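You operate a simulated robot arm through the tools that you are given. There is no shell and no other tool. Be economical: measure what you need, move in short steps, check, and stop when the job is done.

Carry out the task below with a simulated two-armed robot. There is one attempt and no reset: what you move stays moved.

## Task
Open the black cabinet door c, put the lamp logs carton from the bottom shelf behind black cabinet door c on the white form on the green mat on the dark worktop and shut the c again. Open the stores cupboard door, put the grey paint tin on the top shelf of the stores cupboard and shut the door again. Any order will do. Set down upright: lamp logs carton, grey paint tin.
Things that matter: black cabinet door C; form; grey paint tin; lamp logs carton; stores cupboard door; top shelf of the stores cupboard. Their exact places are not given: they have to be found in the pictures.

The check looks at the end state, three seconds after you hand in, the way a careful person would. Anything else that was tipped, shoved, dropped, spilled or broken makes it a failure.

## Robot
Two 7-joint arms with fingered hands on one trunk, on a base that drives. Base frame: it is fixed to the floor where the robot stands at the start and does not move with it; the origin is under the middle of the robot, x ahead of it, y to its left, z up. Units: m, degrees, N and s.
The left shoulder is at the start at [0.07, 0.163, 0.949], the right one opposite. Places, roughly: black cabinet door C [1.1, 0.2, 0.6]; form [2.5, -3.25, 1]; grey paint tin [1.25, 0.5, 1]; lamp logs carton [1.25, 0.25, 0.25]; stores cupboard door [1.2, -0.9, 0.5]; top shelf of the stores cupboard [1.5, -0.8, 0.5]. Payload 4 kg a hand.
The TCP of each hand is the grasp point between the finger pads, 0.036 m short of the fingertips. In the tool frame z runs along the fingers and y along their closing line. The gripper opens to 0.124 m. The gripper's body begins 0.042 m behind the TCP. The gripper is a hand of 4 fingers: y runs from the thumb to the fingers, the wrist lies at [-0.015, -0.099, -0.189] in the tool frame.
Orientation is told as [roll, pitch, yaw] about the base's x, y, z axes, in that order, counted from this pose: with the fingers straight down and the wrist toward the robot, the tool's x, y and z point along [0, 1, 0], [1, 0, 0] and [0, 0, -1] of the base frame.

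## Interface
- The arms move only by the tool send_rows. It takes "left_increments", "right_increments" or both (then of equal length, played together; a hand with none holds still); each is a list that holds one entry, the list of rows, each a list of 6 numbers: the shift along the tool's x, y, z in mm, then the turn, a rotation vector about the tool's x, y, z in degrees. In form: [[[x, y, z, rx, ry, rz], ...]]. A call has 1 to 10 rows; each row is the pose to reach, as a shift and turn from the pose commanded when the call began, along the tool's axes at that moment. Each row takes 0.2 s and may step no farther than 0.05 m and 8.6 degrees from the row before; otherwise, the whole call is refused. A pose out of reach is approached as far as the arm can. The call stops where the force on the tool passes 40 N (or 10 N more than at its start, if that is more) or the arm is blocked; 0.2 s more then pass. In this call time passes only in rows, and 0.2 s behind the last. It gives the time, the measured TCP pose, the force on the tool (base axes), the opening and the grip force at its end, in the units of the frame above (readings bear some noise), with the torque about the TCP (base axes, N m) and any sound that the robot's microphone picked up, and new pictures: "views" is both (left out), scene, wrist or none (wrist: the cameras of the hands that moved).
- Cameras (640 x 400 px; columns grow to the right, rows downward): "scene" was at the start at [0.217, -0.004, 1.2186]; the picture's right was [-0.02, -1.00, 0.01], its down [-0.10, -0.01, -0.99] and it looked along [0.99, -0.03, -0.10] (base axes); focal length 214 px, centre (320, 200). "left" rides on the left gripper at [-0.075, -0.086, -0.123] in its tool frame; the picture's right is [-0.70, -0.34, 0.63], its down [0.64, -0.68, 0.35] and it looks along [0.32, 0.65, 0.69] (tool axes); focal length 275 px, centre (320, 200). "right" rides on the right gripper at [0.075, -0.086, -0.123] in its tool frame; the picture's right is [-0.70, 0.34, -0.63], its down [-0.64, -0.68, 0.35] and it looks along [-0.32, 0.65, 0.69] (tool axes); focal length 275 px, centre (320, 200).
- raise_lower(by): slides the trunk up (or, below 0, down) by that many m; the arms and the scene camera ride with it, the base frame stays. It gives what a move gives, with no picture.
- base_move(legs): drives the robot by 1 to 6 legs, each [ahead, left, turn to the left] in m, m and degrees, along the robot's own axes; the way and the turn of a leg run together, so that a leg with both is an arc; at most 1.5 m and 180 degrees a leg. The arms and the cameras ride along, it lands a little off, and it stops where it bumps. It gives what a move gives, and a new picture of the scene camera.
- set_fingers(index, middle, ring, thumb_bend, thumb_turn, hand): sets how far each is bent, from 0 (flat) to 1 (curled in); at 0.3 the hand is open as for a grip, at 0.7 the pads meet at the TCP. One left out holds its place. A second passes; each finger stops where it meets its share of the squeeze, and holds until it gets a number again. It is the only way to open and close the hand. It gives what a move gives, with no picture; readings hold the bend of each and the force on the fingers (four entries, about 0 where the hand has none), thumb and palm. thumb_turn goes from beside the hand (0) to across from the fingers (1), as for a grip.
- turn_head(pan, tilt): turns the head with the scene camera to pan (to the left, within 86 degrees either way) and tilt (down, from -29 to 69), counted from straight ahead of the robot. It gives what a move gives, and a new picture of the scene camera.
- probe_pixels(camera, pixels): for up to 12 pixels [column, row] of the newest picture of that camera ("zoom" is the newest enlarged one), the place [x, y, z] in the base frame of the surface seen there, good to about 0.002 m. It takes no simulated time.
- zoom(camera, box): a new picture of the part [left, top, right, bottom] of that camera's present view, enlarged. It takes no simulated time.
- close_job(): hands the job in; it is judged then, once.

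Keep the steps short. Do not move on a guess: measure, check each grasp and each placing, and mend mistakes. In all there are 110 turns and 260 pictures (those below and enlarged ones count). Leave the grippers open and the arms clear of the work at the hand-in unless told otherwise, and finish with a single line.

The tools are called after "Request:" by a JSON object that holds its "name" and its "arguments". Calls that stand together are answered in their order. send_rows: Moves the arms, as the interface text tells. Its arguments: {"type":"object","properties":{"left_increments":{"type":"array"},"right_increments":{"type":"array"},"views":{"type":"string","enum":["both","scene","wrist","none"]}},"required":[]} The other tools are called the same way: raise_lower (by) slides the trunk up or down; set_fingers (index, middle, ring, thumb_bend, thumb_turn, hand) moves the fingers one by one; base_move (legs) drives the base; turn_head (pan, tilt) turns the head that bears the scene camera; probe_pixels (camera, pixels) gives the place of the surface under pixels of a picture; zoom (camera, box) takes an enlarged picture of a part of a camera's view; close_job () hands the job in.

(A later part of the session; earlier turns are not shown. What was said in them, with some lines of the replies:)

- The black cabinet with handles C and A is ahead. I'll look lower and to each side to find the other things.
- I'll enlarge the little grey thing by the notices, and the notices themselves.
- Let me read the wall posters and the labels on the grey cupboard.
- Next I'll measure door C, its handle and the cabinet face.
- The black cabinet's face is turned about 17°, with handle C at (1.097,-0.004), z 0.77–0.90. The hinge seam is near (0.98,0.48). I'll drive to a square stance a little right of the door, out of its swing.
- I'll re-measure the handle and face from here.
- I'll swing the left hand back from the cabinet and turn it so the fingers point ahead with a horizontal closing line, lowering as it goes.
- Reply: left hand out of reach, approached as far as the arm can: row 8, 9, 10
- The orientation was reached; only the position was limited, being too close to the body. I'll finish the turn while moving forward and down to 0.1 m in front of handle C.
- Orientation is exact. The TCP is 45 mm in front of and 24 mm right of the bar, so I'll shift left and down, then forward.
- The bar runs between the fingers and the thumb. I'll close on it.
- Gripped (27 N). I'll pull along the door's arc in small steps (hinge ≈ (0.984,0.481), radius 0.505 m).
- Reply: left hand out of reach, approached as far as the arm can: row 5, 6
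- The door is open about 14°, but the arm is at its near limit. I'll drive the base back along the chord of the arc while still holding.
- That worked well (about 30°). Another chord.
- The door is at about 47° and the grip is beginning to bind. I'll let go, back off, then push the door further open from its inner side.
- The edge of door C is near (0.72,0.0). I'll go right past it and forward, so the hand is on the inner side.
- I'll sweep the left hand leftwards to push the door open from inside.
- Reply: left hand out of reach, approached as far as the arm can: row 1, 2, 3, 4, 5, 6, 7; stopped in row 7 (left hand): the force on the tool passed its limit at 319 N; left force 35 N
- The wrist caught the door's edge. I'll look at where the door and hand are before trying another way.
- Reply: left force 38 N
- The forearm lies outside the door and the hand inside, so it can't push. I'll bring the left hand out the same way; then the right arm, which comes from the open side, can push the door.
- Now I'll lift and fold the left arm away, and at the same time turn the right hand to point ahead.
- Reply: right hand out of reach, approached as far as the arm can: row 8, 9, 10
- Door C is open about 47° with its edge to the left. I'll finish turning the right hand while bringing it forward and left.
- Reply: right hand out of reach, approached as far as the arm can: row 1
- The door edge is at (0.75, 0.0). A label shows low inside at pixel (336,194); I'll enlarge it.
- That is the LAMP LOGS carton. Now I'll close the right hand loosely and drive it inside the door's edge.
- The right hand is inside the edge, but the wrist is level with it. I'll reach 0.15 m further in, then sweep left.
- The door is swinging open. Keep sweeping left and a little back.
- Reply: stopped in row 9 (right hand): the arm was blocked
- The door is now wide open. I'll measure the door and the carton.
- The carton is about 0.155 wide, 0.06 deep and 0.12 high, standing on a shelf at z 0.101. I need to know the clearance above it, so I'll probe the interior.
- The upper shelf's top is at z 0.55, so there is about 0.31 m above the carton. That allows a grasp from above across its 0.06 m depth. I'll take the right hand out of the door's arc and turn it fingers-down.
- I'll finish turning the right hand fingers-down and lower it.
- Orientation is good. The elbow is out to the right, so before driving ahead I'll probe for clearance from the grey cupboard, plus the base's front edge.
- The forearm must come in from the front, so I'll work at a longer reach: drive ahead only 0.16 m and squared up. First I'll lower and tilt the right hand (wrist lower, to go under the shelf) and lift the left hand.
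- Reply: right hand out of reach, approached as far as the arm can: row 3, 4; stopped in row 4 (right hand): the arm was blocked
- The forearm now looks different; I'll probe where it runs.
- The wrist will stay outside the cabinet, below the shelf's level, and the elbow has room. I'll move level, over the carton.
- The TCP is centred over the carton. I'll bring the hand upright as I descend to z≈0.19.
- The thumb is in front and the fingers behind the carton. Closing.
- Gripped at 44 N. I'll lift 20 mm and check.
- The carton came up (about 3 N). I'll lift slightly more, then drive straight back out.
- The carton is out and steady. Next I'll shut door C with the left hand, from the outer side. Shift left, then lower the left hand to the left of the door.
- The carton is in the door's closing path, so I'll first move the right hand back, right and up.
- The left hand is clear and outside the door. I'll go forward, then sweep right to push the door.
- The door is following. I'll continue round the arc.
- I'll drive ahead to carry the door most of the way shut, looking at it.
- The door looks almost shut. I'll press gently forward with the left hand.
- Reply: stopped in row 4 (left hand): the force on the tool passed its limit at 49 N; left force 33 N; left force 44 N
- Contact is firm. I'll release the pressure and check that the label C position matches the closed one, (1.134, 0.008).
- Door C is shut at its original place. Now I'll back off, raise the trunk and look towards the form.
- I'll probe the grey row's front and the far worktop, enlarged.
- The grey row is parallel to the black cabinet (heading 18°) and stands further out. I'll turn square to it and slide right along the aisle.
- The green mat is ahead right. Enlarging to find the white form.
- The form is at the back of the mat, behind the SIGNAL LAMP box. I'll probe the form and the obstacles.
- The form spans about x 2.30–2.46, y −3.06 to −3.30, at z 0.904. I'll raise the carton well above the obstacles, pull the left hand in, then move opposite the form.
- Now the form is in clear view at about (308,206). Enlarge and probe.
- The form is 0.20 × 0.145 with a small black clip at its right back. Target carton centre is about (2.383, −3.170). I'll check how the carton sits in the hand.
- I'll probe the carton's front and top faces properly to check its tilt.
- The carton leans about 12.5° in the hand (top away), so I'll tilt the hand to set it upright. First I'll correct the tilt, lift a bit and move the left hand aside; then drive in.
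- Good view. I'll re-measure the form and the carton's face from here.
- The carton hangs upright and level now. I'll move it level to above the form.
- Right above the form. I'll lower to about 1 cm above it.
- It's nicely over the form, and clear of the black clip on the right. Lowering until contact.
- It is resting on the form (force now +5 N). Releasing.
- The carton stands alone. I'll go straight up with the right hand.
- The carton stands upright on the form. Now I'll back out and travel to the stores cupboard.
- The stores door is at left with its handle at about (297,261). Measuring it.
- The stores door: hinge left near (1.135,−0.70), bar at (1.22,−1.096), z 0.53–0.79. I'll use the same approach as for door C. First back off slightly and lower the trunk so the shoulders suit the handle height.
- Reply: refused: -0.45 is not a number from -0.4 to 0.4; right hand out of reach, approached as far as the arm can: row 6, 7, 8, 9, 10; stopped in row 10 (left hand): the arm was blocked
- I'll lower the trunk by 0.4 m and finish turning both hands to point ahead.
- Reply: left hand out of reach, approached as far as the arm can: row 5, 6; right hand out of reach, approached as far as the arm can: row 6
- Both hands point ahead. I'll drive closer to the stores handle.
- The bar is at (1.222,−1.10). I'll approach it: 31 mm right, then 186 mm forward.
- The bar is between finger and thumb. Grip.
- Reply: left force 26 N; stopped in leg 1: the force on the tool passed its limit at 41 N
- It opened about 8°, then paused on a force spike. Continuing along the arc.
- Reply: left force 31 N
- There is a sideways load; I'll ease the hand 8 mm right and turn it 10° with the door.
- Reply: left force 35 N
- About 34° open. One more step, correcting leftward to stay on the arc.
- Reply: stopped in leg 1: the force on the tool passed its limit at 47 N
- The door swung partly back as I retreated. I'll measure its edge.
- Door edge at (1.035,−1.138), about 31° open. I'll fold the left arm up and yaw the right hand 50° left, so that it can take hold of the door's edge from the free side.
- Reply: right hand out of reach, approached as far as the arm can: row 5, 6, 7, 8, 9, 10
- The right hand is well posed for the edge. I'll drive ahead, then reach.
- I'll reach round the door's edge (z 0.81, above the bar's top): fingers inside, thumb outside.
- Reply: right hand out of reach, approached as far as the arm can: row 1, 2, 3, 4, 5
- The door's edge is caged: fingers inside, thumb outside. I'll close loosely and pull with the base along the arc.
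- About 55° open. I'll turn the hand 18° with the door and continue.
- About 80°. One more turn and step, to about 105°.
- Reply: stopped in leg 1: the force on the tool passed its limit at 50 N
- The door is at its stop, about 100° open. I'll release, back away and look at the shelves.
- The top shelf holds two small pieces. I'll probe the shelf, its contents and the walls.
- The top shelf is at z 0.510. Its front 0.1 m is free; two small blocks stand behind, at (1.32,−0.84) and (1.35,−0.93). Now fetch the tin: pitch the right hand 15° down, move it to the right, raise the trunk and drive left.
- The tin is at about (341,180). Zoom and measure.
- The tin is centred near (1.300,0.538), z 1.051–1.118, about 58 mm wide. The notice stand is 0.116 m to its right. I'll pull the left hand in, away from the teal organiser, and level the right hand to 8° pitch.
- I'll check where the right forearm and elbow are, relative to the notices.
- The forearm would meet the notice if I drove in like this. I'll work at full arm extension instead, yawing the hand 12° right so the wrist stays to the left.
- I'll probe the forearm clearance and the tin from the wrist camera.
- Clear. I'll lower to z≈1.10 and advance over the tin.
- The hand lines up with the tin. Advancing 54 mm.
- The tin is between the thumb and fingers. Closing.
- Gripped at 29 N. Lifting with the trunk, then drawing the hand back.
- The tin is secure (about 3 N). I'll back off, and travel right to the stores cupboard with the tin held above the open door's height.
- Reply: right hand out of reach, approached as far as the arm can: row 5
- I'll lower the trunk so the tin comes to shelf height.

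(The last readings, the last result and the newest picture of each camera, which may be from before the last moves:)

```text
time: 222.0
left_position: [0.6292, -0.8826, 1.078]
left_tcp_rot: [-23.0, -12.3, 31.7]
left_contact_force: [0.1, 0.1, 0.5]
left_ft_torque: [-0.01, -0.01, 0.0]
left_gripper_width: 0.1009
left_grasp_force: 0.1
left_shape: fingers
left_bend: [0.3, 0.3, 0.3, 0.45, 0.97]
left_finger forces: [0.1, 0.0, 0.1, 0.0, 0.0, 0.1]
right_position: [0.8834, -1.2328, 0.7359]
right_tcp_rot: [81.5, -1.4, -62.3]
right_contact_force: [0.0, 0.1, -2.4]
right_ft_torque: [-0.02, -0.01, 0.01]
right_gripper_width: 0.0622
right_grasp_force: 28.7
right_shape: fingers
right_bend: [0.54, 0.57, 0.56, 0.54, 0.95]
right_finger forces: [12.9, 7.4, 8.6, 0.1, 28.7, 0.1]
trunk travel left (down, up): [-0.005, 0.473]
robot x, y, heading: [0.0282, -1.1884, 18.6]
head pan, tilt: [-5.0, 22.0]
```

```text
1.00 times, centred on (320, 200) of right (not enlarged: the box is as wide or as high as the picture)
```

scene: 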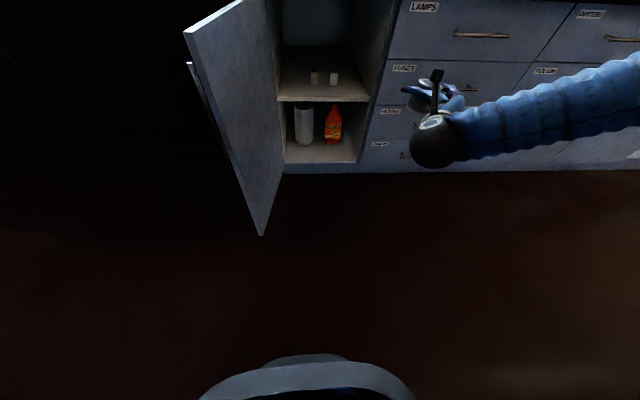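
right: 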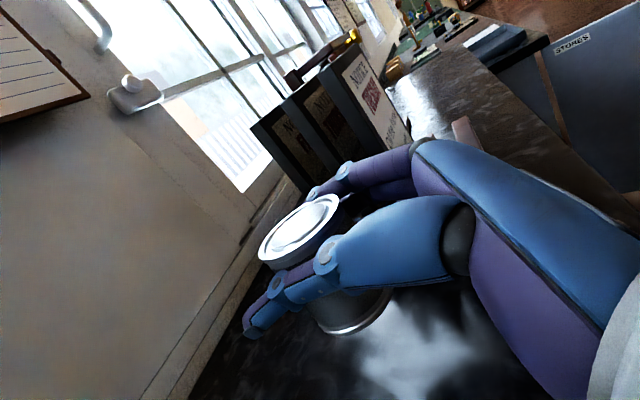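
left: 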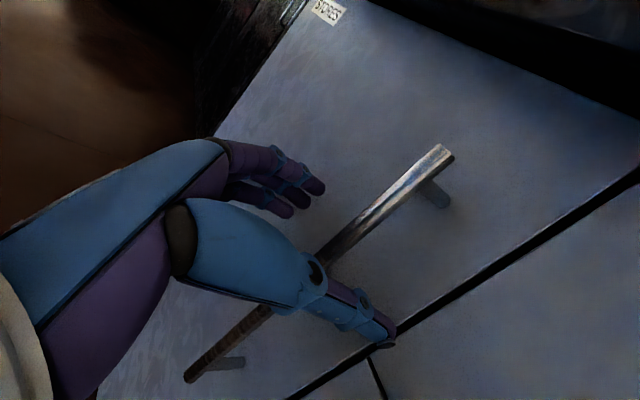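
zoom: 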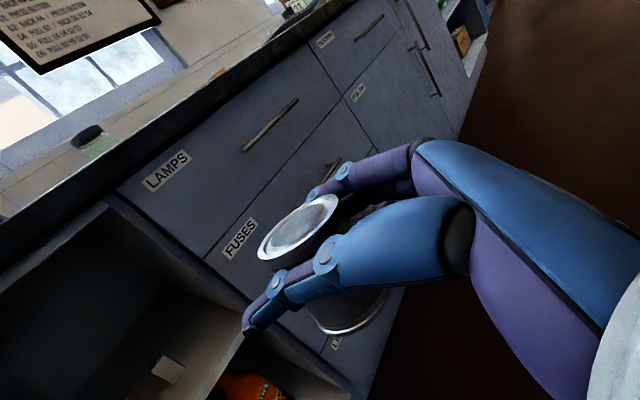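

I'll probe the shelf's front edge, the two blocks and the tin in the hand.

Request:
{"name": "probe_pixels", "arguments": {"camera": "scene", "pixels": [[284, 95], [320, 96], [362, 97], [320, 92], [314, 82], [334, 83], [310, 75], [338, 75], [372, 97], [350, 90]]}}

Request:
{"name": "zoom", "arguments": {"camera": "scene", "box": [390, 60, 480, 130]}}

```text
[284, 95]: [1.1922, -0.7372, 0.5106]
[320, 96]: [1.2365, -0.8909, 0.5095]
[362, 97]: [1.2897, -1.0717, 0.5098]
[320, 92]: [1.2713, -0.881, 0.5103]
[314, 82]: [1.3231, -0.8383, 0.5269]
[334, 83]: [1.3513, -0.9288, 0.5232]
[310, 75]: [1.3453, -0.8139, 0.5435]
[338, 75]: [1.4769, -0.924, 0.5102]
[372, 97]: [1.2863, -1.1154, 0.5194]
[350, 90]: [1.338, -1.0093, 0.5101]
```

```text
5.71 times, centred on (435, 95) of scene
```

zoom: 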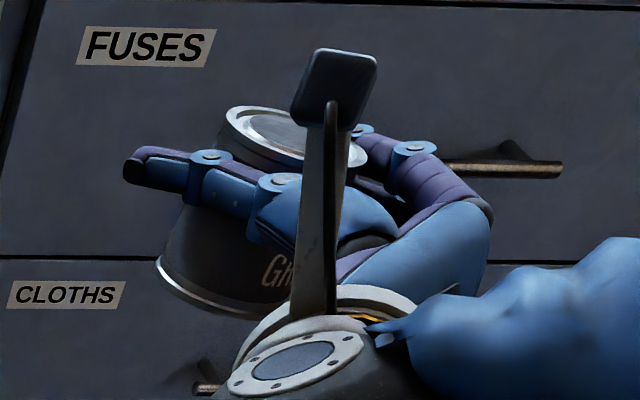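

Request:
{"name": "probe_pixels", "arguments": {"camera": "zoom", "pixels": [[233, 130], [262, 113], [290, 160], [360, 158], [270, 135], [340, 165], [165, 262], [200, 292], [240, 308], [190, 230]]}}

```text
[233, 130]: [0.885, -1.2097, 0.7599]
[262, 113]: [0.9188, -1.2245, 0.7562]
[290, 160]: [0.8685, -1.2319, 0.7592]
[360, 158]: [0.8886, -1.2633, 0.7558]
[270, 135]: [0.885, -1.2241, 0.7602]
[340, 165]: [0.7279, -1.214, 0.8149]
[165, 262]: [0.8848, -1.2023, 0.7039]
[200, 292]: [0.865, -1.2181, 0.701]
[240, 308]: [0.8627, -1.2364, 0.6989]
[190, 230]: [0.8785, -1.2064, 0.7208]
```

The tin leans about 5.5°. I'll level it and lower to just above shelf height, still in front of the drawers.

Request:
{"name": "send_rows", "arguments": {"right_increments": [[[-34, -1, 5, -0.2, 0.25, -1.35], [-67, -2, 10, -0.4, 0.5, -2.7], [-101, -2, 15, -0.6, 0.75, -4], [-134, -3, 20, -0.8, 1, -5.4]]], "views": "none"}}

Request:
{"name": "base_move", "arguments": {"legs": [[0, 0.15, 0], [0.3, 0, 0]]}}

Request:
{"name": "zoom", "arguments": {"camera": "scene", "box": [300, 40, 480, 170]}}

```text
time: 223.0
left_position: [0.6303, -0.8837, 1.0779]
left_tcp_rot: [-22.8, -12.4, 31.7]
left_contact_force: [0.0, -0.1, -1.3]
left_ft_torque: [0.04, 0.06, 0.03]
left_gripper_width: 0.1009
left_grasp_force: 0.1
left_shape: fingers
left_bend: [0.3, 0.3, 0.3, 0.45, 0.97]
left_finger forces: [0.0, 0.0, 0.0, 0.0, 0.0, 0.0]
right_position: [0.8771, -1.1789, 0.6228]
right_tcp_rot: [81.2, -6.0, -64.4]
right_contact_force: [-0.1, 0.2, -2.0]
right_ft_torque: [0.01, 0.01, -0.02]
right_gripper_width: 0.0623
right_grasp_force: 29.1
right_shape: fingers
right_bend: [0.54, 0.57, 0.56, 0.54, 0.95]
right_finger forces: [12.8, 7.4, 8.8, 0.1, 28.9, 0.0]
right hand out of reach, approached as far as the arm can: row 1, 2, 3, 4
trunk travel left (down, up): [-0.005, 0.473]
robot x, y, heading: [0.032, -1.1893, 18.5]
head pan, tilt: [-5.0, 22.0]
```

```text
time: 226.0
left_position: [0.8583, -0.6471, 1.0798]
left_tcp_rot: [-22.9, -12.4, 31.7]
left_contact_force: [0.7, -0.2, 0.3]
left_ft_torque: [-0.01, 0.01, -0.03]
left_gripper_width: 0.1009
left_grasp_force: 0.1
left_shape: fingers
left_bend: [0.3, 0.3, 0.3, 0.45, 0.97]
left_finger forces: [0.0, 0.1, 0.1, 0.0, 0.0, 0.1]
right_position: [1.1066, -0.9417, 0.6231]
right_tcp_rot: [81.2, -6.0, -64.5]
right_contact_force: [-0.3, 1.2, -1.8]
right_ft_torque: [-0.02, -0.02, 0.01]
right_gripper_width: 0.0617
right_grasp_force: 29.0
right_shape: fingers
right_bend: [0.54, 0.57, 0.56, 0.54, 0.95]
right_finger forces: [12.8, 7.4, 8.7, 0.0, 28.9, 0.0]
trunk travel left (down, up): [-0.005, 0.473]
robot x, y, heading: [0.2578, -0.9502, 18.6]
head pan, tilt: [-5.0, 22.0]
```

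scene: 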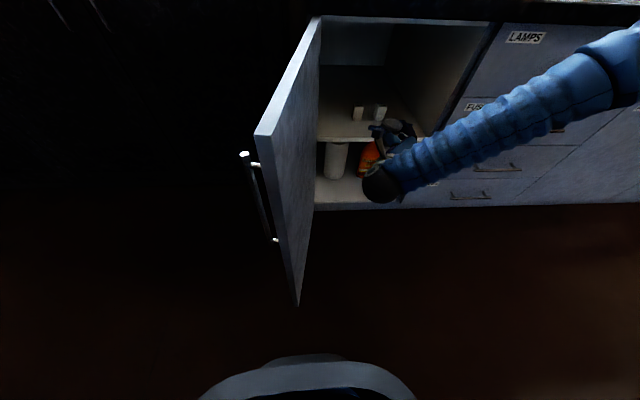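

```text
3.08 times, centred on (390, 105) of scene
```

zoom: 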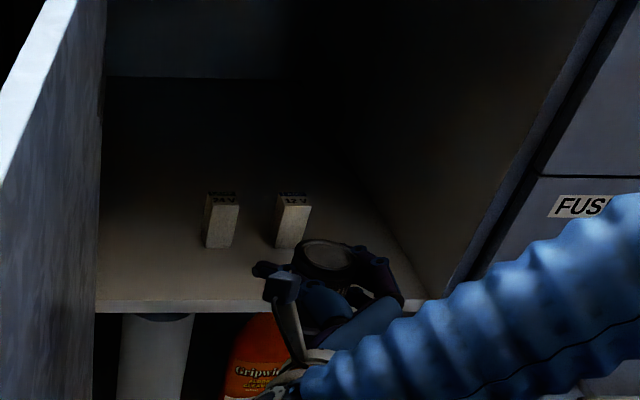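

Request:
{"name": "probe_pixels", "arguments": {"camera": "zoom", "pixels": [[300, 262], [330, 241], [325, 280], [368, 262], [330, 258], [250, 297], [150, 297], [405, 285], [293, 240], [220, 240], [310, 290]]}}

Request:
{"name": "zoom", "arguments": {"camera": "right", "box": [0, 0, 640, 400]}}

```text
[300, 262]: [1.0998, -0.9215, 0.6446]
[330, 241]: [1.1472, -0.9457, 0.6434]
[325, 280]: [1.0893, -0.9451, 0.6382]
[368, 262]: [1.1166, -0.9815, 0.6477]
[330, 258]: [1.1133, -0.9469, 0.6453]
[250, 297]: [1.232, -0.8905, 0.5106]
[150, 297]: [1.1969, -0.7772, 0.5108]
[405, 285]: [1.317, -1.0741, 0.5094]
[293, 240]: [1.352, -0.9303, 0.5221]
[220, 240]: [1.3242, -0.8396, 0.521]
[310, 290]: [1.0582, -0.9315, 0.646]
```

```text
1.00 times, centred on (320, 200) of right (not enlarged: the box is as wide or as high as the picture)
```

zoom: 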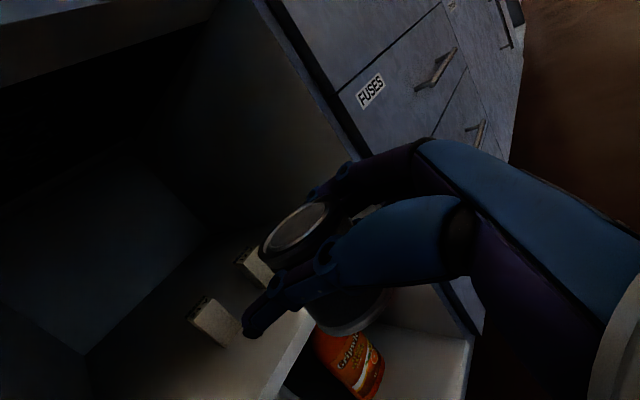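

The tin is level to within about 2°. I'll drive 0.1 m further in.

Request:
{"name": "base_move", "arguments": {"legs": [[0.1, -0.02, 0]]}}

Request:
{"name": "zoom", "arguments": {"camera": "scene", "box": [300, 40, 480, 170]}}

```text
time: 227.2
left_position: [0.9598, -0.6309, 1.0777]
left_tcp_rot: [-22.8, -12.3, 31.7]
left_contact_force: [-0.2, 0.0, -0.4]
left_ft_torque: [-0.04, 0.0, -0.03]
left_gripper_width: 0.1009
left_grasp_force: 0.0
left_shape: fingers
left_bend: [0.3, 0.3, 0.3, 0.45, 0.97]
left_finger forces: [0.1, 0.0, 0.0, 0.0, 0.0, 0.0]
right_position: [1.2089, -0.9276, 0.6225]
right_tcp_rot: [81.1, -6.0, -64.4]
right_contact_force: [-0.3, -0.3, -2.8]
right_ft_torque: [0.03, 0.03, -0.04]
right_gripper_width: 0.0622
right_grasp_force: 28.8
right_shape: fingers
right_bend: [0.54, 0.57, 0.56, 0.54, 0.95]
right_finger forces: [12.9, 7.6, 8.6, 0.0, 28.8, 0.0]
trunk travel left (down, up): [-0.005, 0.473]
robot x, y, heading: [0.3586, -0.9376, 18.5]
head pan, tilt: [-5.0, 22.0]
```

scene: 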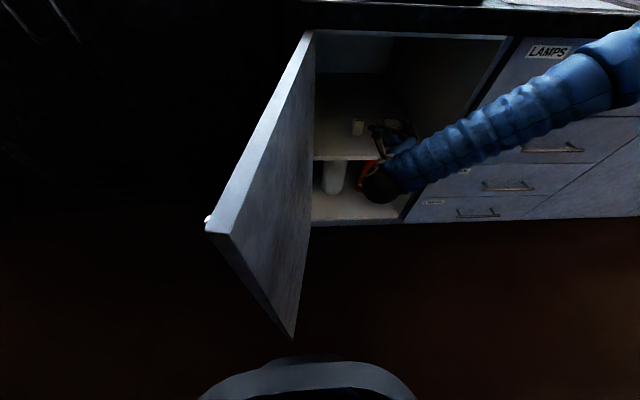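

```text
3.08 times, centred on (390, 105) of scene
```

zoom: 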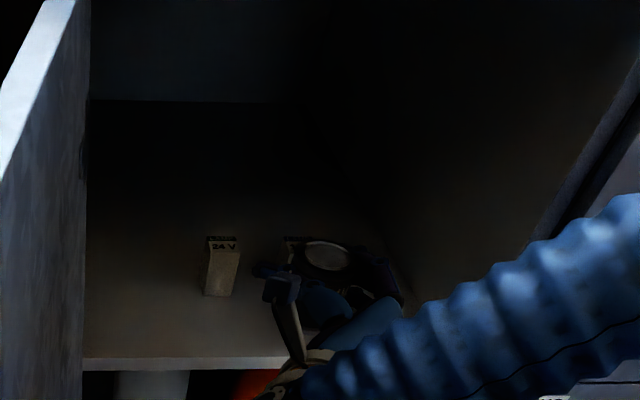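

Now 74 mm further in with the arm, a little right and 30 mm lower.

Request:
{"name": "send_rows", "arguments": {"right_increments": [[[-3, 11, 24, 0, 0, 0], [-10, 22, 49, 0, 0, 0], [-22.6, 32.5, 73, 0, 0, 0]]], "views": "both"}}

Request:
{"name": "zoom", "arguments": {"camera": "scene", "box": [320, 80, 450, 180]}}

```text
time: 227.9
left_position: [0.9601, -0.6329, 1.0788]
left_tcp_rot: [-22.8, -12.3, 31.7]
left_contact_force: [0.7, 0.9, 0.5]
left_ft_torque: [0.0, 0.0, 0.02]
left_gripper_width: 0.1009
left_grasp_force: 0.1
left_shape: fingers
left_bend: [0.3, 0.3, 0.3, 0.45, 0.97]
left_finger forces: [0.0, 0.0, 0.0, 0.1, 0.0, 0.0]
right_position: [1.2833, -0.9196, 0.599]
right_tcp_rot: [80.7, -5.8, -65.0]
right_contact_force: [0.2, 0.1, -2.8]
right_ft_torque: [-0.01, 0.02, -0.01]
right_gripper_width: 0.0621
right_grasp_force: 29.3
right_shape: fingers
right_bend: [0.54, 0.57, 0.56, 0.54, 0.95]
right_finger forces: [12.8, 7.5, 8.7, 0.0, 28.9, 0.0]
right hand out of reach, approached as far as the arm can: row 2, 3
trunk travel left (down, up): [-0.005, 0.473]
robot x, y, heading: [0.3579, -0.9367, 18.5]
head pan, tilt: [-5.0, 22.0]
```

scene: 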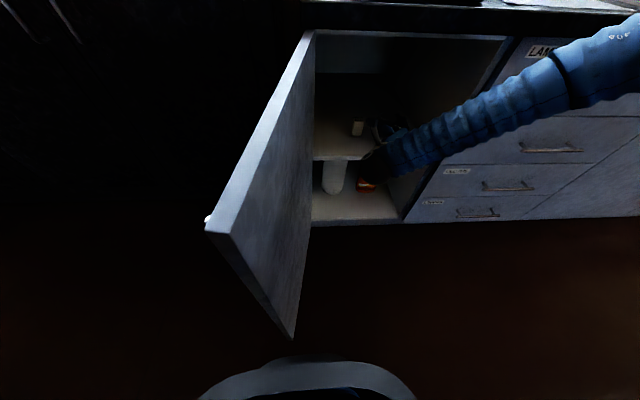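
right: 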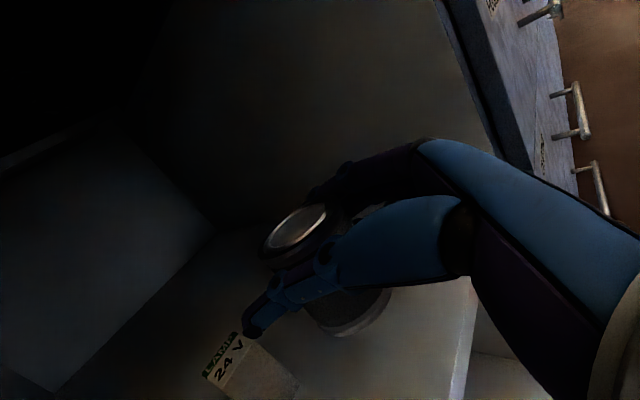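

```text
4.00 times, centred on (385, 130) of scene
```

zoom: 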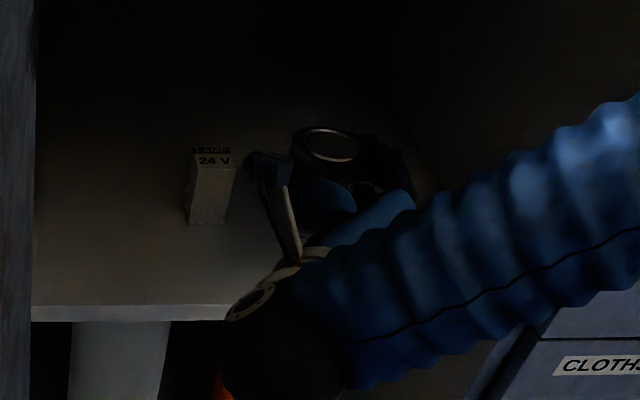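

I need the clearance between the thumb and the 24 V block, and the whereabouts of the 12 V block.

Request:
{"name": "probe_pixels", "arguments": {"camera": "right", "pixels": [[248, 328], [262, 315], [222, 360], [240, 345], [250, 355], [290, 295], [320, 255], [300, 215], [265, 240], [350, 315]]}}

Request:
{"name": "zoom", "arguments": {"camera": "right", "box": [180, 160, 420, 400]}}

```text
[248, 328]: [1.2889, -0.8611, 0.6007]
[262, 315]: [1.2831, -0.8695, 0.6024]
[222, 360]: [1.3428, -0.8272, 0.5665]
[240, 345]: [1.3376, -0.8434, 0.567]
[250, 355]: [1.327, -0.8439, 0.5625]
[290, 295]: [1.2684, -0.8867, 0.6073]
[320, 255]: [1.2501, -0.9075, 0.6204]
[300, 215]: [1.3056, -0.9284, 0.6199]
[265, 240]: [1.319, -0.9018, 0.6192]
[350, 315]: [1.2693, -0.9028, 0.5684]
```

```text
1.67 times, centred on (300, 280) of right
5 turns are left
```

zoom: 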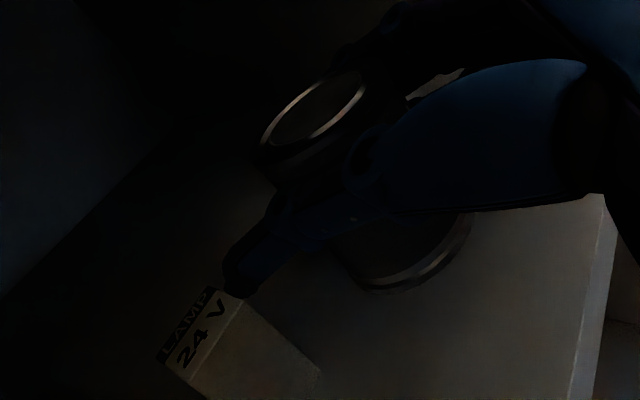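

Few turns remain, so I'll be careful and compact. The thumb is 4 cm in front of the 24 V block, so opening is safe. Lowering the tin to the shelf now.

Request:
{"name": "send_rows", "arguments": {"right_increments": [[[-15, -1.6, 2.4, 0, 0, 0], [-28, -3, 4.4, 0, 0, 0], [-38, -4, 6, 0, 0, 0], [-44, -4.7, 6.9, 0, 0, 0]]], "views": "wrist"}}

```text
time: 228.9
left_position: [0.9594, -0.6322, 1.0782]
left_tcp_rot: [-22.7, -12.3, 31.7]
left_contact_force: [1.2, 0.4, -0.2]
left_ft_torque: [-0.03, 0.03, 0.03]
left_gripper_width: 0.1008
left_grasp_force: 0.1
left_shape: fingers
left_bend: [0.3, 0.3, 0.3, 0.45, 0.97]
left_finger forces: [0.1, 0.0, 0.0, 0.1, 0.0, 0.0]
right_position: [1.2823, -0.9043, 0.5601]
right_tcp_rot: [80.8, -5.8, -65.1]
right_contact_force: [-0.4, 0.3, -1.9]
right_ft_torque: [-0.02, 0.03, -0.01]
right_gripper_width: 0.0619
right_grasp_force: 28.5
right_shape: fingers
right_bend: [0.54, 0.57, 0.56, 0.54, 0.95]
right_finger forces: [12.7, 7.4, 8.7, 0.0, 28.9, 0.0]
right hand out of reach, approached as far as the arm can: row 1, 2, 3, 4
trunk travel left (down, up): [-0.005, 0.473]
robot x, y, heading: [0.3587, -0.9399, 18.5]
head pan, tilt: [-5.0, 22.0]
4 turns are left
```

right: 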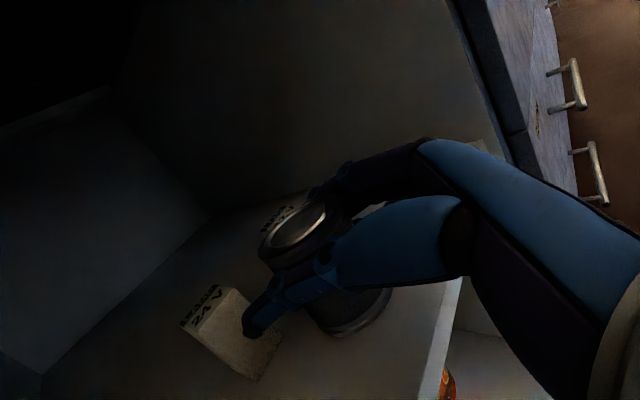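

There's about 4 mm left. I'll set it down, open moderately, draw the hand straight back, check, and then back off and place the left hand outside the open door.

Request:
{"name": "send_rows", "arguments": {"right_increments": [[[-4, -0.4, 0.6, 0, 0, 0], [-7, -0.7, 1.1, 0, 0, 0]]], "views": "none"}}

Request:
{"name": "set_fingers", "arguments": {"hand": "right", "index": 0.42, "middle": 0.42, "ring": 0.42, "thumb_bend": 0.42}}

Request:
{"name": "send_rows", "arguments": {"right_increments": [[[0, 0, -25, 0, 0, 0], [0, 0, -50, 0, 0, 0], [0, 0, -80, 0, 0, 0], [0, 0, -120, 0, 0, 0], [0, 0, -165, 0, 0, 0], [0, 0, -210, 0, 0, 0], [0, 0, -255, 0, 0, 0]]], "views": "both"}}

Request:
{"name": "zoom", "arguments": {"camera": "scene", "box": [310, 70, 450, 170]}}

Request:
{"name": "base_move", "arguments": {"legs": [[-0.3, 0.1, 0]]}}

Request:
{"name": "send_rows", "arguments": {"left_increments": [[[-6, 47, 14, 0, 0, 0], [-13, 95, 28, 0, 0, 0], [4, 85.5, 68, 0, 0, 0], [21, 76, 108, 0, 0, 0], [37, 67, 148, 0, 0, 0], [54, 57, 188, 0, 0, 0], [71, 48, 227, 0, 0, 0], [88, 38, 267, 0, 0, 0], [104, 29, 307, 0, 0, 0]]], "views": "scene"}}

Request:
{"name": "turn_head", "arguments": {"pan": 15, "tilt": 18}}

```text
time: 229.6
left_position: [0.9604, -0.6309, 1.0788]
left_tcp_rot: [-22.9, -12.4, 31.6]
left_contact_force: [-0.1, -0.3, -0.4]
left_ft_torque: [-0.02, 0.01, 0.0]
left_gripper_width: 0.101
left_grasp_force: 0.1
left_shape: fingers
left_bend: [0.3, 0.3, 0.3, 0.45, 0.97]
left_finger forces: [0.0, 0.0, 0.1, 0.0, 0.0, 0.0]
right_position: [1.2825, -0.8973, 0.5572]
right_tcp_rot: [80.9, -6.0, -64.7]
right_contact_force: [0.7, -0.3, -2.1]
right_ft_torque: [-0.01, 0.01, 0.0]
right_gripper_width: 0.0617
right_grasp_force: 28.8
right_shape: fingers
right_bend: [0.54, 0.57, 0.56, 0.54, 0.95]
right_finger forces: [12.7, 7.5, 8.7, 0.0, 28.8, 0.0]
right hand out of reach, approached as far as the arm can: row 1, 2
trunk travel left (down, up): [-0.005, 0.473]
robot x, y, heading: [0.3605, -0.9385, 18.4]
head pan, tilt: [-5.0, 22.0]
```

```text
time: 230.6
left_position: [0.9593, -0.6328, 1.0786]
left_tcp_rot: [-22.9, -12.4, 31.7]
left_contact_force: [0.1, -0.4, -0.6]
left_ft_torque: [0.01, -0.02, 0.02]
left_gripper_width: 0.1009
left_grasp_force: 0.2
left_shape: fingers
left_bend: [0.3, 0.3, 0.3, 0.45, 0.97]
left_finger forces: [0.0, 0.1, 0.0, 0.0, 0.0, 0.1]
right_position: [1.2816, -0.8964, 0.5557]
right_tcp_rot: [80.9, -5.9, -64.7]
right_contact_force: [-0.1, -0.2, -0.1]
right_ft_torque: [0.01, 0.01, 0.02]
right_gripper_width: 0.0867
right_grasp_force: 0.1
right_shape: fingers
right_bend: [0.42, 0.42, 0.42, 0.42, 0.97]
right_finger forces: [0.0, 0.0, 0.1, 0.1, 0.0, 0.1]
trunk travel left (down, up): [-0.005, 0.473]
robot x, y, heading: [0.3568, -0.9396, 18.5]
head pan, tilt: [-5.0, 22.0]
```

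```text
time: 232.2
left_position: [0.9581, -0.6327, 1.0796]
left_tcp_rot: [-22.9, -12.6, 31.8]
left_contact_force: [-0.1, 0.8, -0.5]
left_ft_torque: [0.01, -0.01, 0.02]
left_gripper_width: 0.1006
left_grasp_force: 0.0
left_shape: fingers
left_bend: [0.3, 0.3, 0.3, 0.45, 0.97]
left_finger forces: [0.0, 0.1, 0.0, 0.0, 0.0, 0.1]
right_position: [1.0934, -0.9637, 0.6286]
right_tcp_rot: [79.7, -5.0, -64.4]
right_contact_force: [0.1, -0.6, -0.2]
right_ft_torque: [0.0, 0.03, 0.01]
right_gripper_width: 0.0871
right_grasp_force: 0.1
right_shape: fingers
right_bend: [0.42, 0.42, 0.42, 0.42, 0.97]
right_finger forces: [0.0, 0.1, 0.0, 0.1, 0.1, 0.1]
right hand out of reach, approached as far as the arm can: row 1, 2, 3, 4, 5, 6, 7
trunk travel left (down, up): [-0.005, 0.473]
robot x, y, heading: [0.3603, -0.9353, 18.5]
head pan, tilt: [-5.0, 22.0]
```

scene: 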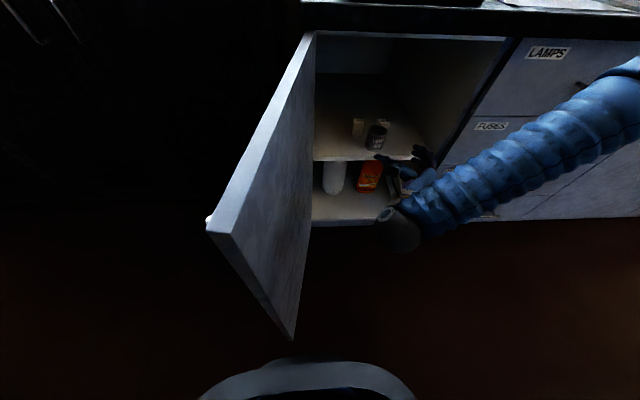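
right: 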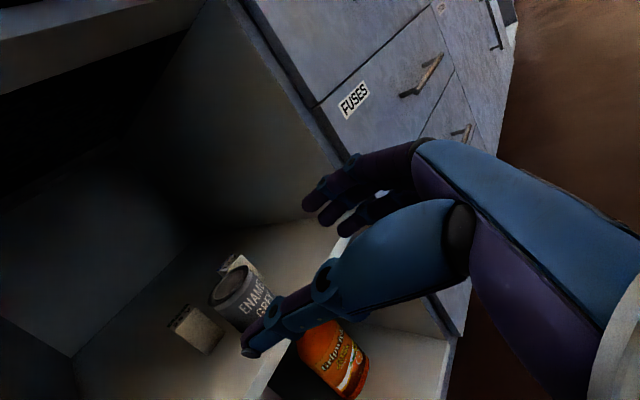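

```text
4.00 times, centred on (380, 120) of scene
```

zoom: 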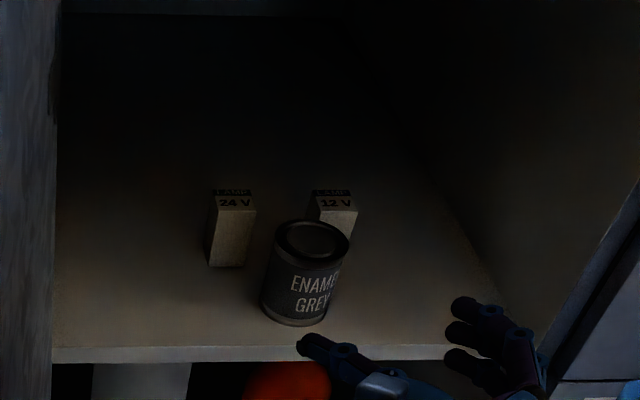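

```text
time: 234.2
left_position: [0.6486, -0.6273, 1.0797]
left_tcp_rot: [-22.9, -12.6, 32.1]
left_contact_force: [-0.4, 0.0, 0.4]
left_ft_torque: [0.01, 0.02, 0.0]
left_gripper_width: 0.1012
left_grasp_force: 0.1
left_shape: fingers
left_bend: [0.3, 0.3, 0.3, 0.45, 0.97]
left_finger forces: [0.0, 0.1, 0.0, 0.0, 0.0, 0.0]
right_position: [0.784, -0.9592, 0.6281]
right_tcp_rot: [79.7, -5.0, -64.0]
right_contact_force: [-0.6, 1.3, -0.3]
right_ft_torque: [0.01, -0.01, 0.01]
right_gripper_width: 0.0873
right_grasp_force: 0.1
right_shape: fingers
right_bend: [0.42, 0.42, 0.42, 0.42, 0.97]
right_finger forces: [0.0, 0.0, 0.0, 0.1, 0.0, 0.0]
trunk travel left (down, up): [-0.005, 0.473]
robot x, y, heading: [0.0492, -0.9376, 18.8]
head pan, tilt: [-5.0, 22.0]
```

scene: 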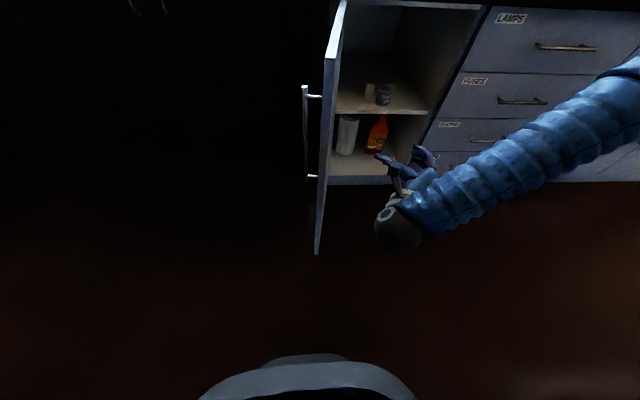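

```text
refused: row 2 steps farther than a row can; nothing moved
```

```text
time: 235.1
left_position: [0.6481, -0.6283, 1.0786]
left_tcp_rot: [-22.8, -12.4, 32.2]
left_contact_force: [0.0, -0.1, -0.1]
left_ft_torque: [0.0, -0.01, 0.02]
left_gripper_width: 0.101
left_grasp_force: 0.0
left_shape: fingers
left_bend: [0.3, 0.3, 0.3, 0.45, 0.97]
left_finger forces: [0.0, 0.1, 0.0, 0.0, 0.1, 0.0]
right_position: [0.7849, -0.9588, 0.6285]
right_tcp_rot: [79.6, -5.1, -64.0]
right_contact_force: [-0.4, 0.7, -0.9]
right_ft_torque: [0.03, 0.01, 0.0]
right_gripper_width: 0.0874
right_grasp_force: 0.2
right_shape: fingers
right_bend: [0.42, 0.42, 0.42, 0.42, 0.97]
right_finger forces: [0.0, 0.1, 0.0, 0.1, 0.1, 0.0]
trunk travel left (down, up): [-0.005, 0.473]
robot x, y, heading: [0.0489, -0.938, 18.8]
head pan, tilt: [15.0, 18.0]
3 turns are left
```

scene: 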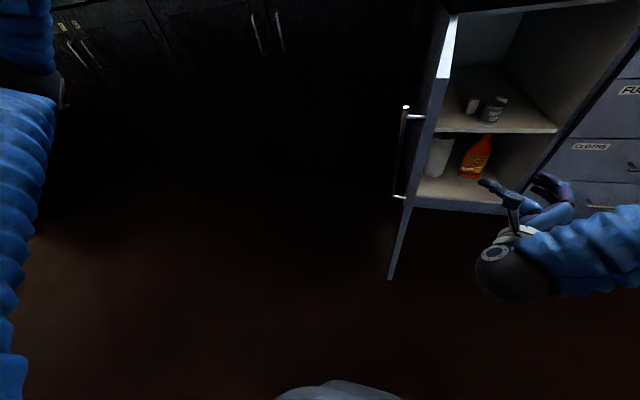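

The tin stands upright in front of the blocks, which are undisturbed. Now I'll lower the left hand outside the door, sweep it shut along its arc with the base, and press.

Request:
{"name": "send_rows", "arguments": {"left_increments": [[[-4, 32, 9, 0, 0, 0], [-9, 63, 19, 0, 0, 0], [-13, 95, 28, 0, 0, 0], [4, 85.5, 68, 0, 0, 0], [21, 76, 108, 0, 0, 0], [37, 67, 148, 0, 0, 0], [54, 57, 188, 0, 0, 0], [71, 48, 227, 0, 0, 0], [88, 38, 267, 0, 0, 0], [104, 29, 307, 0, 0, 0]]], "views": "scene"}}

Request:
{"name": "base_move", "arguments": {"legs": [[0.055, -0.101, 0], [-0.026, -0.103, 0], [0.012, -0.105, 0], [0.047, -0.095, 0], [0.076, -0.074, 0], [0.1, -0.045, 0]]}}

Request:
{"name": "send_rows", "arguments": {"left_increments": [[[-2, 14, 4, 0, 0, 0], [-4, 28, 8, 0, 0, 0], [-6, 40, 12, 0, 0, 0], [-7, 50, 15, 0, 0, 0]]], "views": "scene"}}

Request:
{"name": "turn_head", "arguments": {"pan": 5, "tilt": 25}}

```text
time: 237.3
left_position: [0.7425, -0.5968, 0.7675]
left_tcp_rot: [-23.0, -12.3, 32.2]
left_contact_force: [-0.3, -0.7, 0.2]
left_ft_torque: [0.01, 0.03, -0.01]
left_gripper_width: 0.1012
left_grasp_force: 0.0
left_shape: fingers
left_bend: [0.3, 0.3, 0.3, 0.45, 0.97]
left_finger forces: [0.1, 0.0, 0.1, 0.1, 0.0, 0.0]
right_position: [0.7846, -0.9595, 0.6265]
right_tcp_rot: [79.7, -5.0, -64.0]
right_contact_force: [-0.1, -0.1, 0.9]
right_ft_torque: [0.02, 0.0, 0.0]
right_gripper_width: 0.0872
right_grasp_force: 0.1
right_shape: fingers
right_bend: [0.42, 0.42, 0.42, 0.42, 0.97]
right_finger forces: [0.0, 0.0, 0.0, 0.0, 0.0, 0.0]
trunk travel left (down, up): [-0.005, 0.473]
robot x, y, heading: [0.0518, -0.9356, 18.8]
head pan, tilt: [15.0, 18.0]
```

scene: 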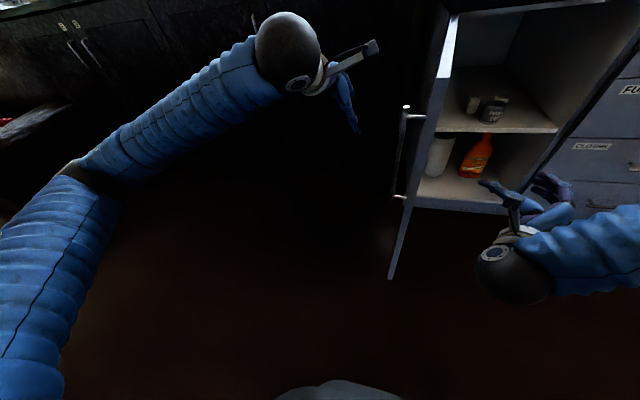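

```text
time: 242.4
left_position: [1.1525, -1.0069, 0.7667]
left_tcp_rot: [-22.7, -12.3, 31.7]
left_contact_force: [-18.2, -2.7, -2.7]
left_ft_torque: [-0.19, 0.28, 0.44]
left_gripper_width: 0.0942
left_grasp_force: 9.0
left_shape: fingers
left_bend: [0.33, 0.37, 0.31, 0.45, 0.98]
left_finger forces: [5.9, 10.5, 1.7, 0.0, 0.1, 0.0]
right_position: [1.1963, -1.3654, 0.6284]
right_tcp_rot: [79.7, -4.9, -64.1]
right_contact_force: [0.0, 0.4, 0.6]
right_ft_torque: [0.01, 0.05, 0.0]
right_gripper_width: 0.087
right_grasp_force: 0.1
right_shape: fingers
right_bend: [0.42, 0.42, 0.42, 0.42, 0.97]
right_finger forces: [0.1, 0.0, 0.1, 0.0, 0.1, 0.0]
trunk travel left (down, up): [-0.005, 0.473]
robot x, y, heading: [0.4652, -1.3452, 19.1]
head pan, tilt: [15.0, 18.0]
stopped in leg 6: the force on the tool passed its limit at 49 N (the readings are from after the stop); the commanded pose is now the measured one
```

scene: 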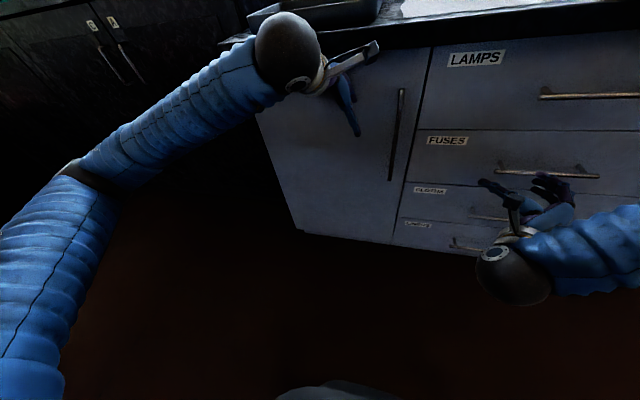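

```text
time: 242.8
left_position: [1.1558, -1.006, 0.772]
left_tcp_rot: [-22.7, -12.4, 31.6]
left_contact_force: [-32.3, -5.4, 1.3]
left_ft_torque: [0.02, 0.01, 0.92]
left_gripper_width: 0.0906
left_grasp_force: 15.6
left_shape: fingers
left_bend: [0.35, 0.39, 0.33, 0.45, 0.98]
left_finger forces: [8.4, 16.2, 6.9, 0.0, 0.0, 0.0]
right_position: [1.1954, -1.366, 0.6283]
right_tcp_rot: [79.8, -5.0, -64.0]
right_contact_force: [1.1, -0.8, 0.3]
right_ft_torque: [0.01, 0.03, 0.04]
right_gripper_width: 0.0871
right_grasp_force: 0.1
right_shape: fingers
right_bend: [0.42, 0.42, 0.42, 0.42, 0.97]
right_finger forces: [0.0, 0.1, 0.0, 0.1, 0.1, 0.0]
trunk travel left (down, up): [-0.005, 0.473]
robot x, y, heading: [0.4652, -1.3437, 18.7]
head pan, tilt: [15.0, 18.0]
stopped in row 1 (left hand): the force on the tool passed its limit at 46 N (the readings are from after the stop); the commanded pose is now the measured one
```

scene: 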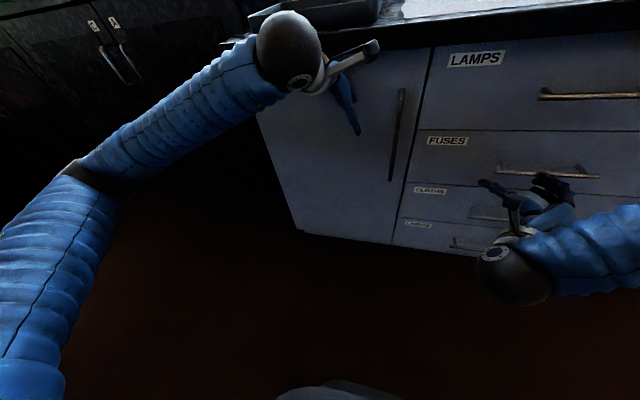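

```text
time: 243.5
left_position: [1.1568, -1.0041, 0.7706]
left_tcp_rot: [-22.7, -12.6, 31.7]
left_contact_force: [-40.0, -4.8, 4.2]
left_ft_torque: [0.25, -0.09, 1.41]
left_gripper_width: 0.0894
left_grasp_force: 19.8
left_shape: fingers
left_bend: [0.36, 0.39, 0.34, 0.45, 0.98]
left_finger forces: [8.8, 18.4, 12.1, 0.0, 0.0, 0.1]
right_position: [1.1943, -1.3664, 0.6298]
right_tcp_rot: [79.8, -5.0, -64.0]
right_contact_force: [0.1, -0.5, 0.0]
right_ft_torque: [0.01, -0.01, 0.0]
right_gripper_width: 0.0872
right_grasp_force: 0.0
right_shape: fingers
right_bend: [0.42, 0.42, 0.42, 0.42, 0.97]
right_finger forces: [0.0, 0.0, 0.0, 0.0, 0.0, 0.0]
trunk travel left (down, up): [-0.005, 0.473]
robot x, y, heading: [0.4637, -1.3445, 19.1]
head pan, tilt: [5.0, 25.0]
2 turns are left
```

scene: 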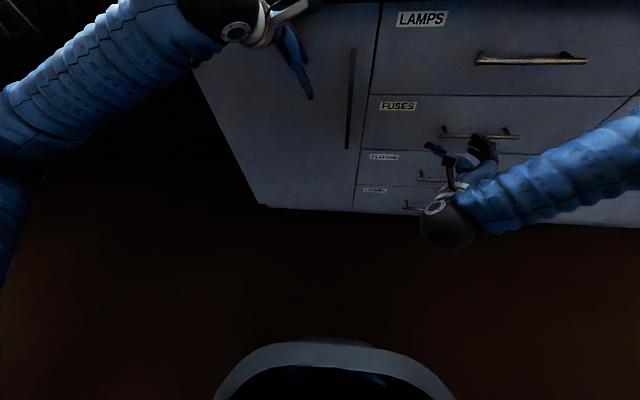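

The stores door is shut, pressed at 40 N with nothing moving. I'll back away, open both hands and verify the door's position.

Request:
{"name": "base_move", "arguments": {"legs": [[-0.4, 0, 0]]}}

Request:
{"name": "set_fingers", "arguments": {"hand": "right", "index": 0.3, "middle": 0.3, "ring": 0.3, "thumb_bend": 0.3}}

Request:
{"name": "set_fingers", "arguments": {"hand": "left", "index": 0.3, "middle": 0.3, "ring": 0.3, "thumb_bend": 0.3}}

Request:
{"name": "turn_head", "arguments": {"pan": 10, "tilt": 15}}

Request:
{"name": "zoom", "arguments": {"camera": "scene", "box": [220, 80, 460, 240]}}

```text
time: 246.0
left_position: [0.771, -1.1318, 0.7689]
left_tcp_rot: [-22.7, -12.4, 32.2]
left_contact_force: [-0.1, 0.1, 1.3]
left_ft_torque: [-0.03, -0.02, -0.03]
left_gripper_width: 0.1005
left_grasp_force: 0.0
left_shape: fingers
left_bend: [0.3, 0.3, 0.3, 0.45, 0.98]
left_finger forces: [0.0, 0.0, 0.0, 0.1, 0.1, 0.0]
right_position: [0.8127, -1.4943, 0.6273]
right_tcp_rot: [79.7, -5.0, -63.5]
right_contact_force: [0.7, 0.0, 0.1]
right_ft_torque: [0.02, 0.0, -0.02]
right_gripper_width: 0.0871
right_grasp_force: 0.0
right_shape: fingers
right_bend: [0.42, 0.42, 0.42, 0.42, 0.97]
right_finger forces: [0.0, 0.0, 0.0, 0.0, 0.0, 0.0]
trunk travel left (down, up): [-0.005, 0.473]
robot x, y, heading: [0.0787, -1.4742, 19.2]
head pan, tilt: [5.0, 25.0]
```

scene: 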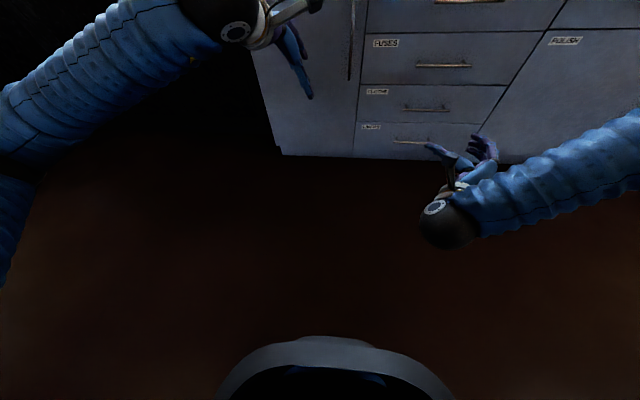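

```text
time: 247.0
left_position: [0.7717, -1.1317, 0.7695]
left_tcp_rot: [-22.7, -12.4, 32.2]
left_contact_force: [0.4, -0.2, -0.3]
left_ft_torque: [0.0, 0.0, 0.01]
left_gripper_width: 0.1005
left_grasp_force: 0.0
left_shape: fingers
left_bend: [0.3, 0.3, 0.3, 0.45, 0.98]
left_finger forces: [0.1, 0.0, 0.0, 0.1, 0.0, 0.0]
right_position: [0.8114, -1.4929, 0.6267]
right_tcp_rot: [79.7, -4.9, -63.6]
right_contact_force: [0.1, 0.2, 0.2]
right_ft_torque: [0.0, 0.0, 0.02]
right_gripper_width: 0.1229
right_grasp_force: 0.1
right_shape: fingers
right_bend: [0.3, 0.3, 0.3, 0.3, 0.97]
right_finger forces: [0.0, 0.0, 0.0, 0.1, 0.1, 0.1]
trunk travel left (down, up): [-0.005, 0.473]
robot x, y, heading: [0.0814, -1.479, 19.5]
head pan, tilt: [5.0, 25.0]
```

```text
time: 248.0
left_position: [0.7721, -1.1305, 0.7707]
left_tcp_rot: [-22.7, -12.4, 32.2]
left_contact_force: [0.5, 0.0, 0.0]
left_ft_torque: [0.02, -0.01, 0.0]
left_gripper_width: 0.1231
left_grasp_force: 0.0
left_shape: fingers
left_bend: [0.3, 0.3, 0.3, 0.3, 0.98]
left_finger forces: [0.0, 0.1, 0.1, 0.1, 0.0, 0.0]
right_position: [0.813, -1.4941, 0.6277]
right_tcp_rot: [79.7, -5.0, -63.6]
right_contact_force: [-1.5, -0.2, -0.4]
right_ft_torque: [0.03, 0.01, 0.0]
right_gripper_width: 0.1232
right_grasp_force: 0.0
right_shape: fingers
right_bend: [0.3, 0.3, 0.3, 0.3, 0.97]
right_finger forces: [0.1, 0.0, 0.0, 0.0, 0.0, 0.0]
trunk travel left (down, up): [-0.005, 0.473]
robot x, y, heading: [0.0822, -1.4779, 19.5]
head pan, tilt: [5.0, 25.0]
```

```text
time: 248.7
left_position: [0.7717, -1.1324, 0.7694]
left_tcp_rot: [-22.7, -12.4, 32.3]
left_contact_force: [-0.8, 0.6, 0.3]
left_ft_torque: [0.0, -0.04, -0.04]
left_gripper_width: 0.1228
left_grasp_force: 0.1
left_shape: fingers
left_bend: [0.3, 0.3, 0.3, 0.3, 0.98]
left_finger forces: [0.0, 0.0, 0.0, 0.1, 0.0, 0.0]
right_position: [0.8135, -1.4936, 0.627]
right_tcp_rot: [79.7, -5.0, -63.6]
right_contact_force: [-0.4, -1.5, 0.4]
right_ft_torque: [0.0, 0.0, -0.04]
right_gripper_width: 0.123
right_grasp_force: 0.0
right_shape: fingers
right_bend: [0.3, 0.3, 0.3, 0.3, 0.97]
right_finger forces: [0.0, 0.1, 0.2, 0.0, 0.0, 0.1]
trunk travel left (down, up): [-0.005, 0.473]
robot x, y, heading: [0.077, -1.4754, 19.4]
head pan, tilt: [10.0, 15.0]
```

scene: 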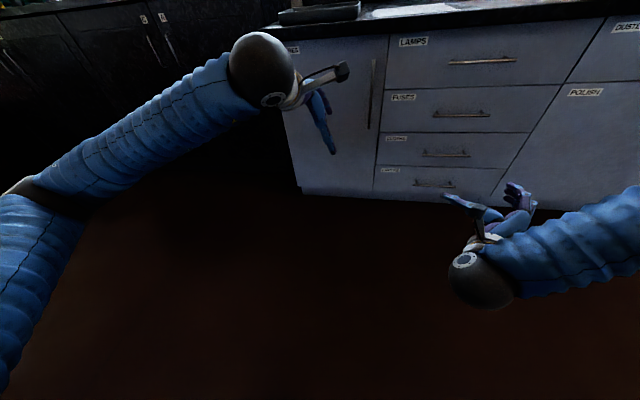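

```text
2.50 times, centred on (340, 160) of scene
1 turns are left
```

zoom: 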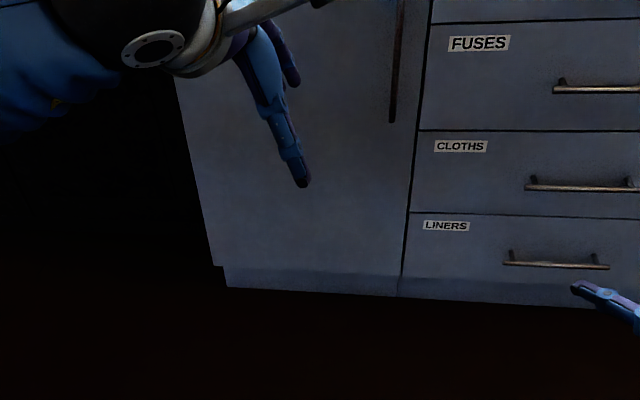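

The stores door looks flush with the drawers, both hands are open and clear, so I'm handing in.

Request:
{"name": "close_job", "arguments": {}}

```text
The job is handed in.
```

The lamp logs carton is upright on the form, the grey paint tin is upright on the top shelf of the stores cupboard, and door C and the stores door are both shut; the job is handed in.
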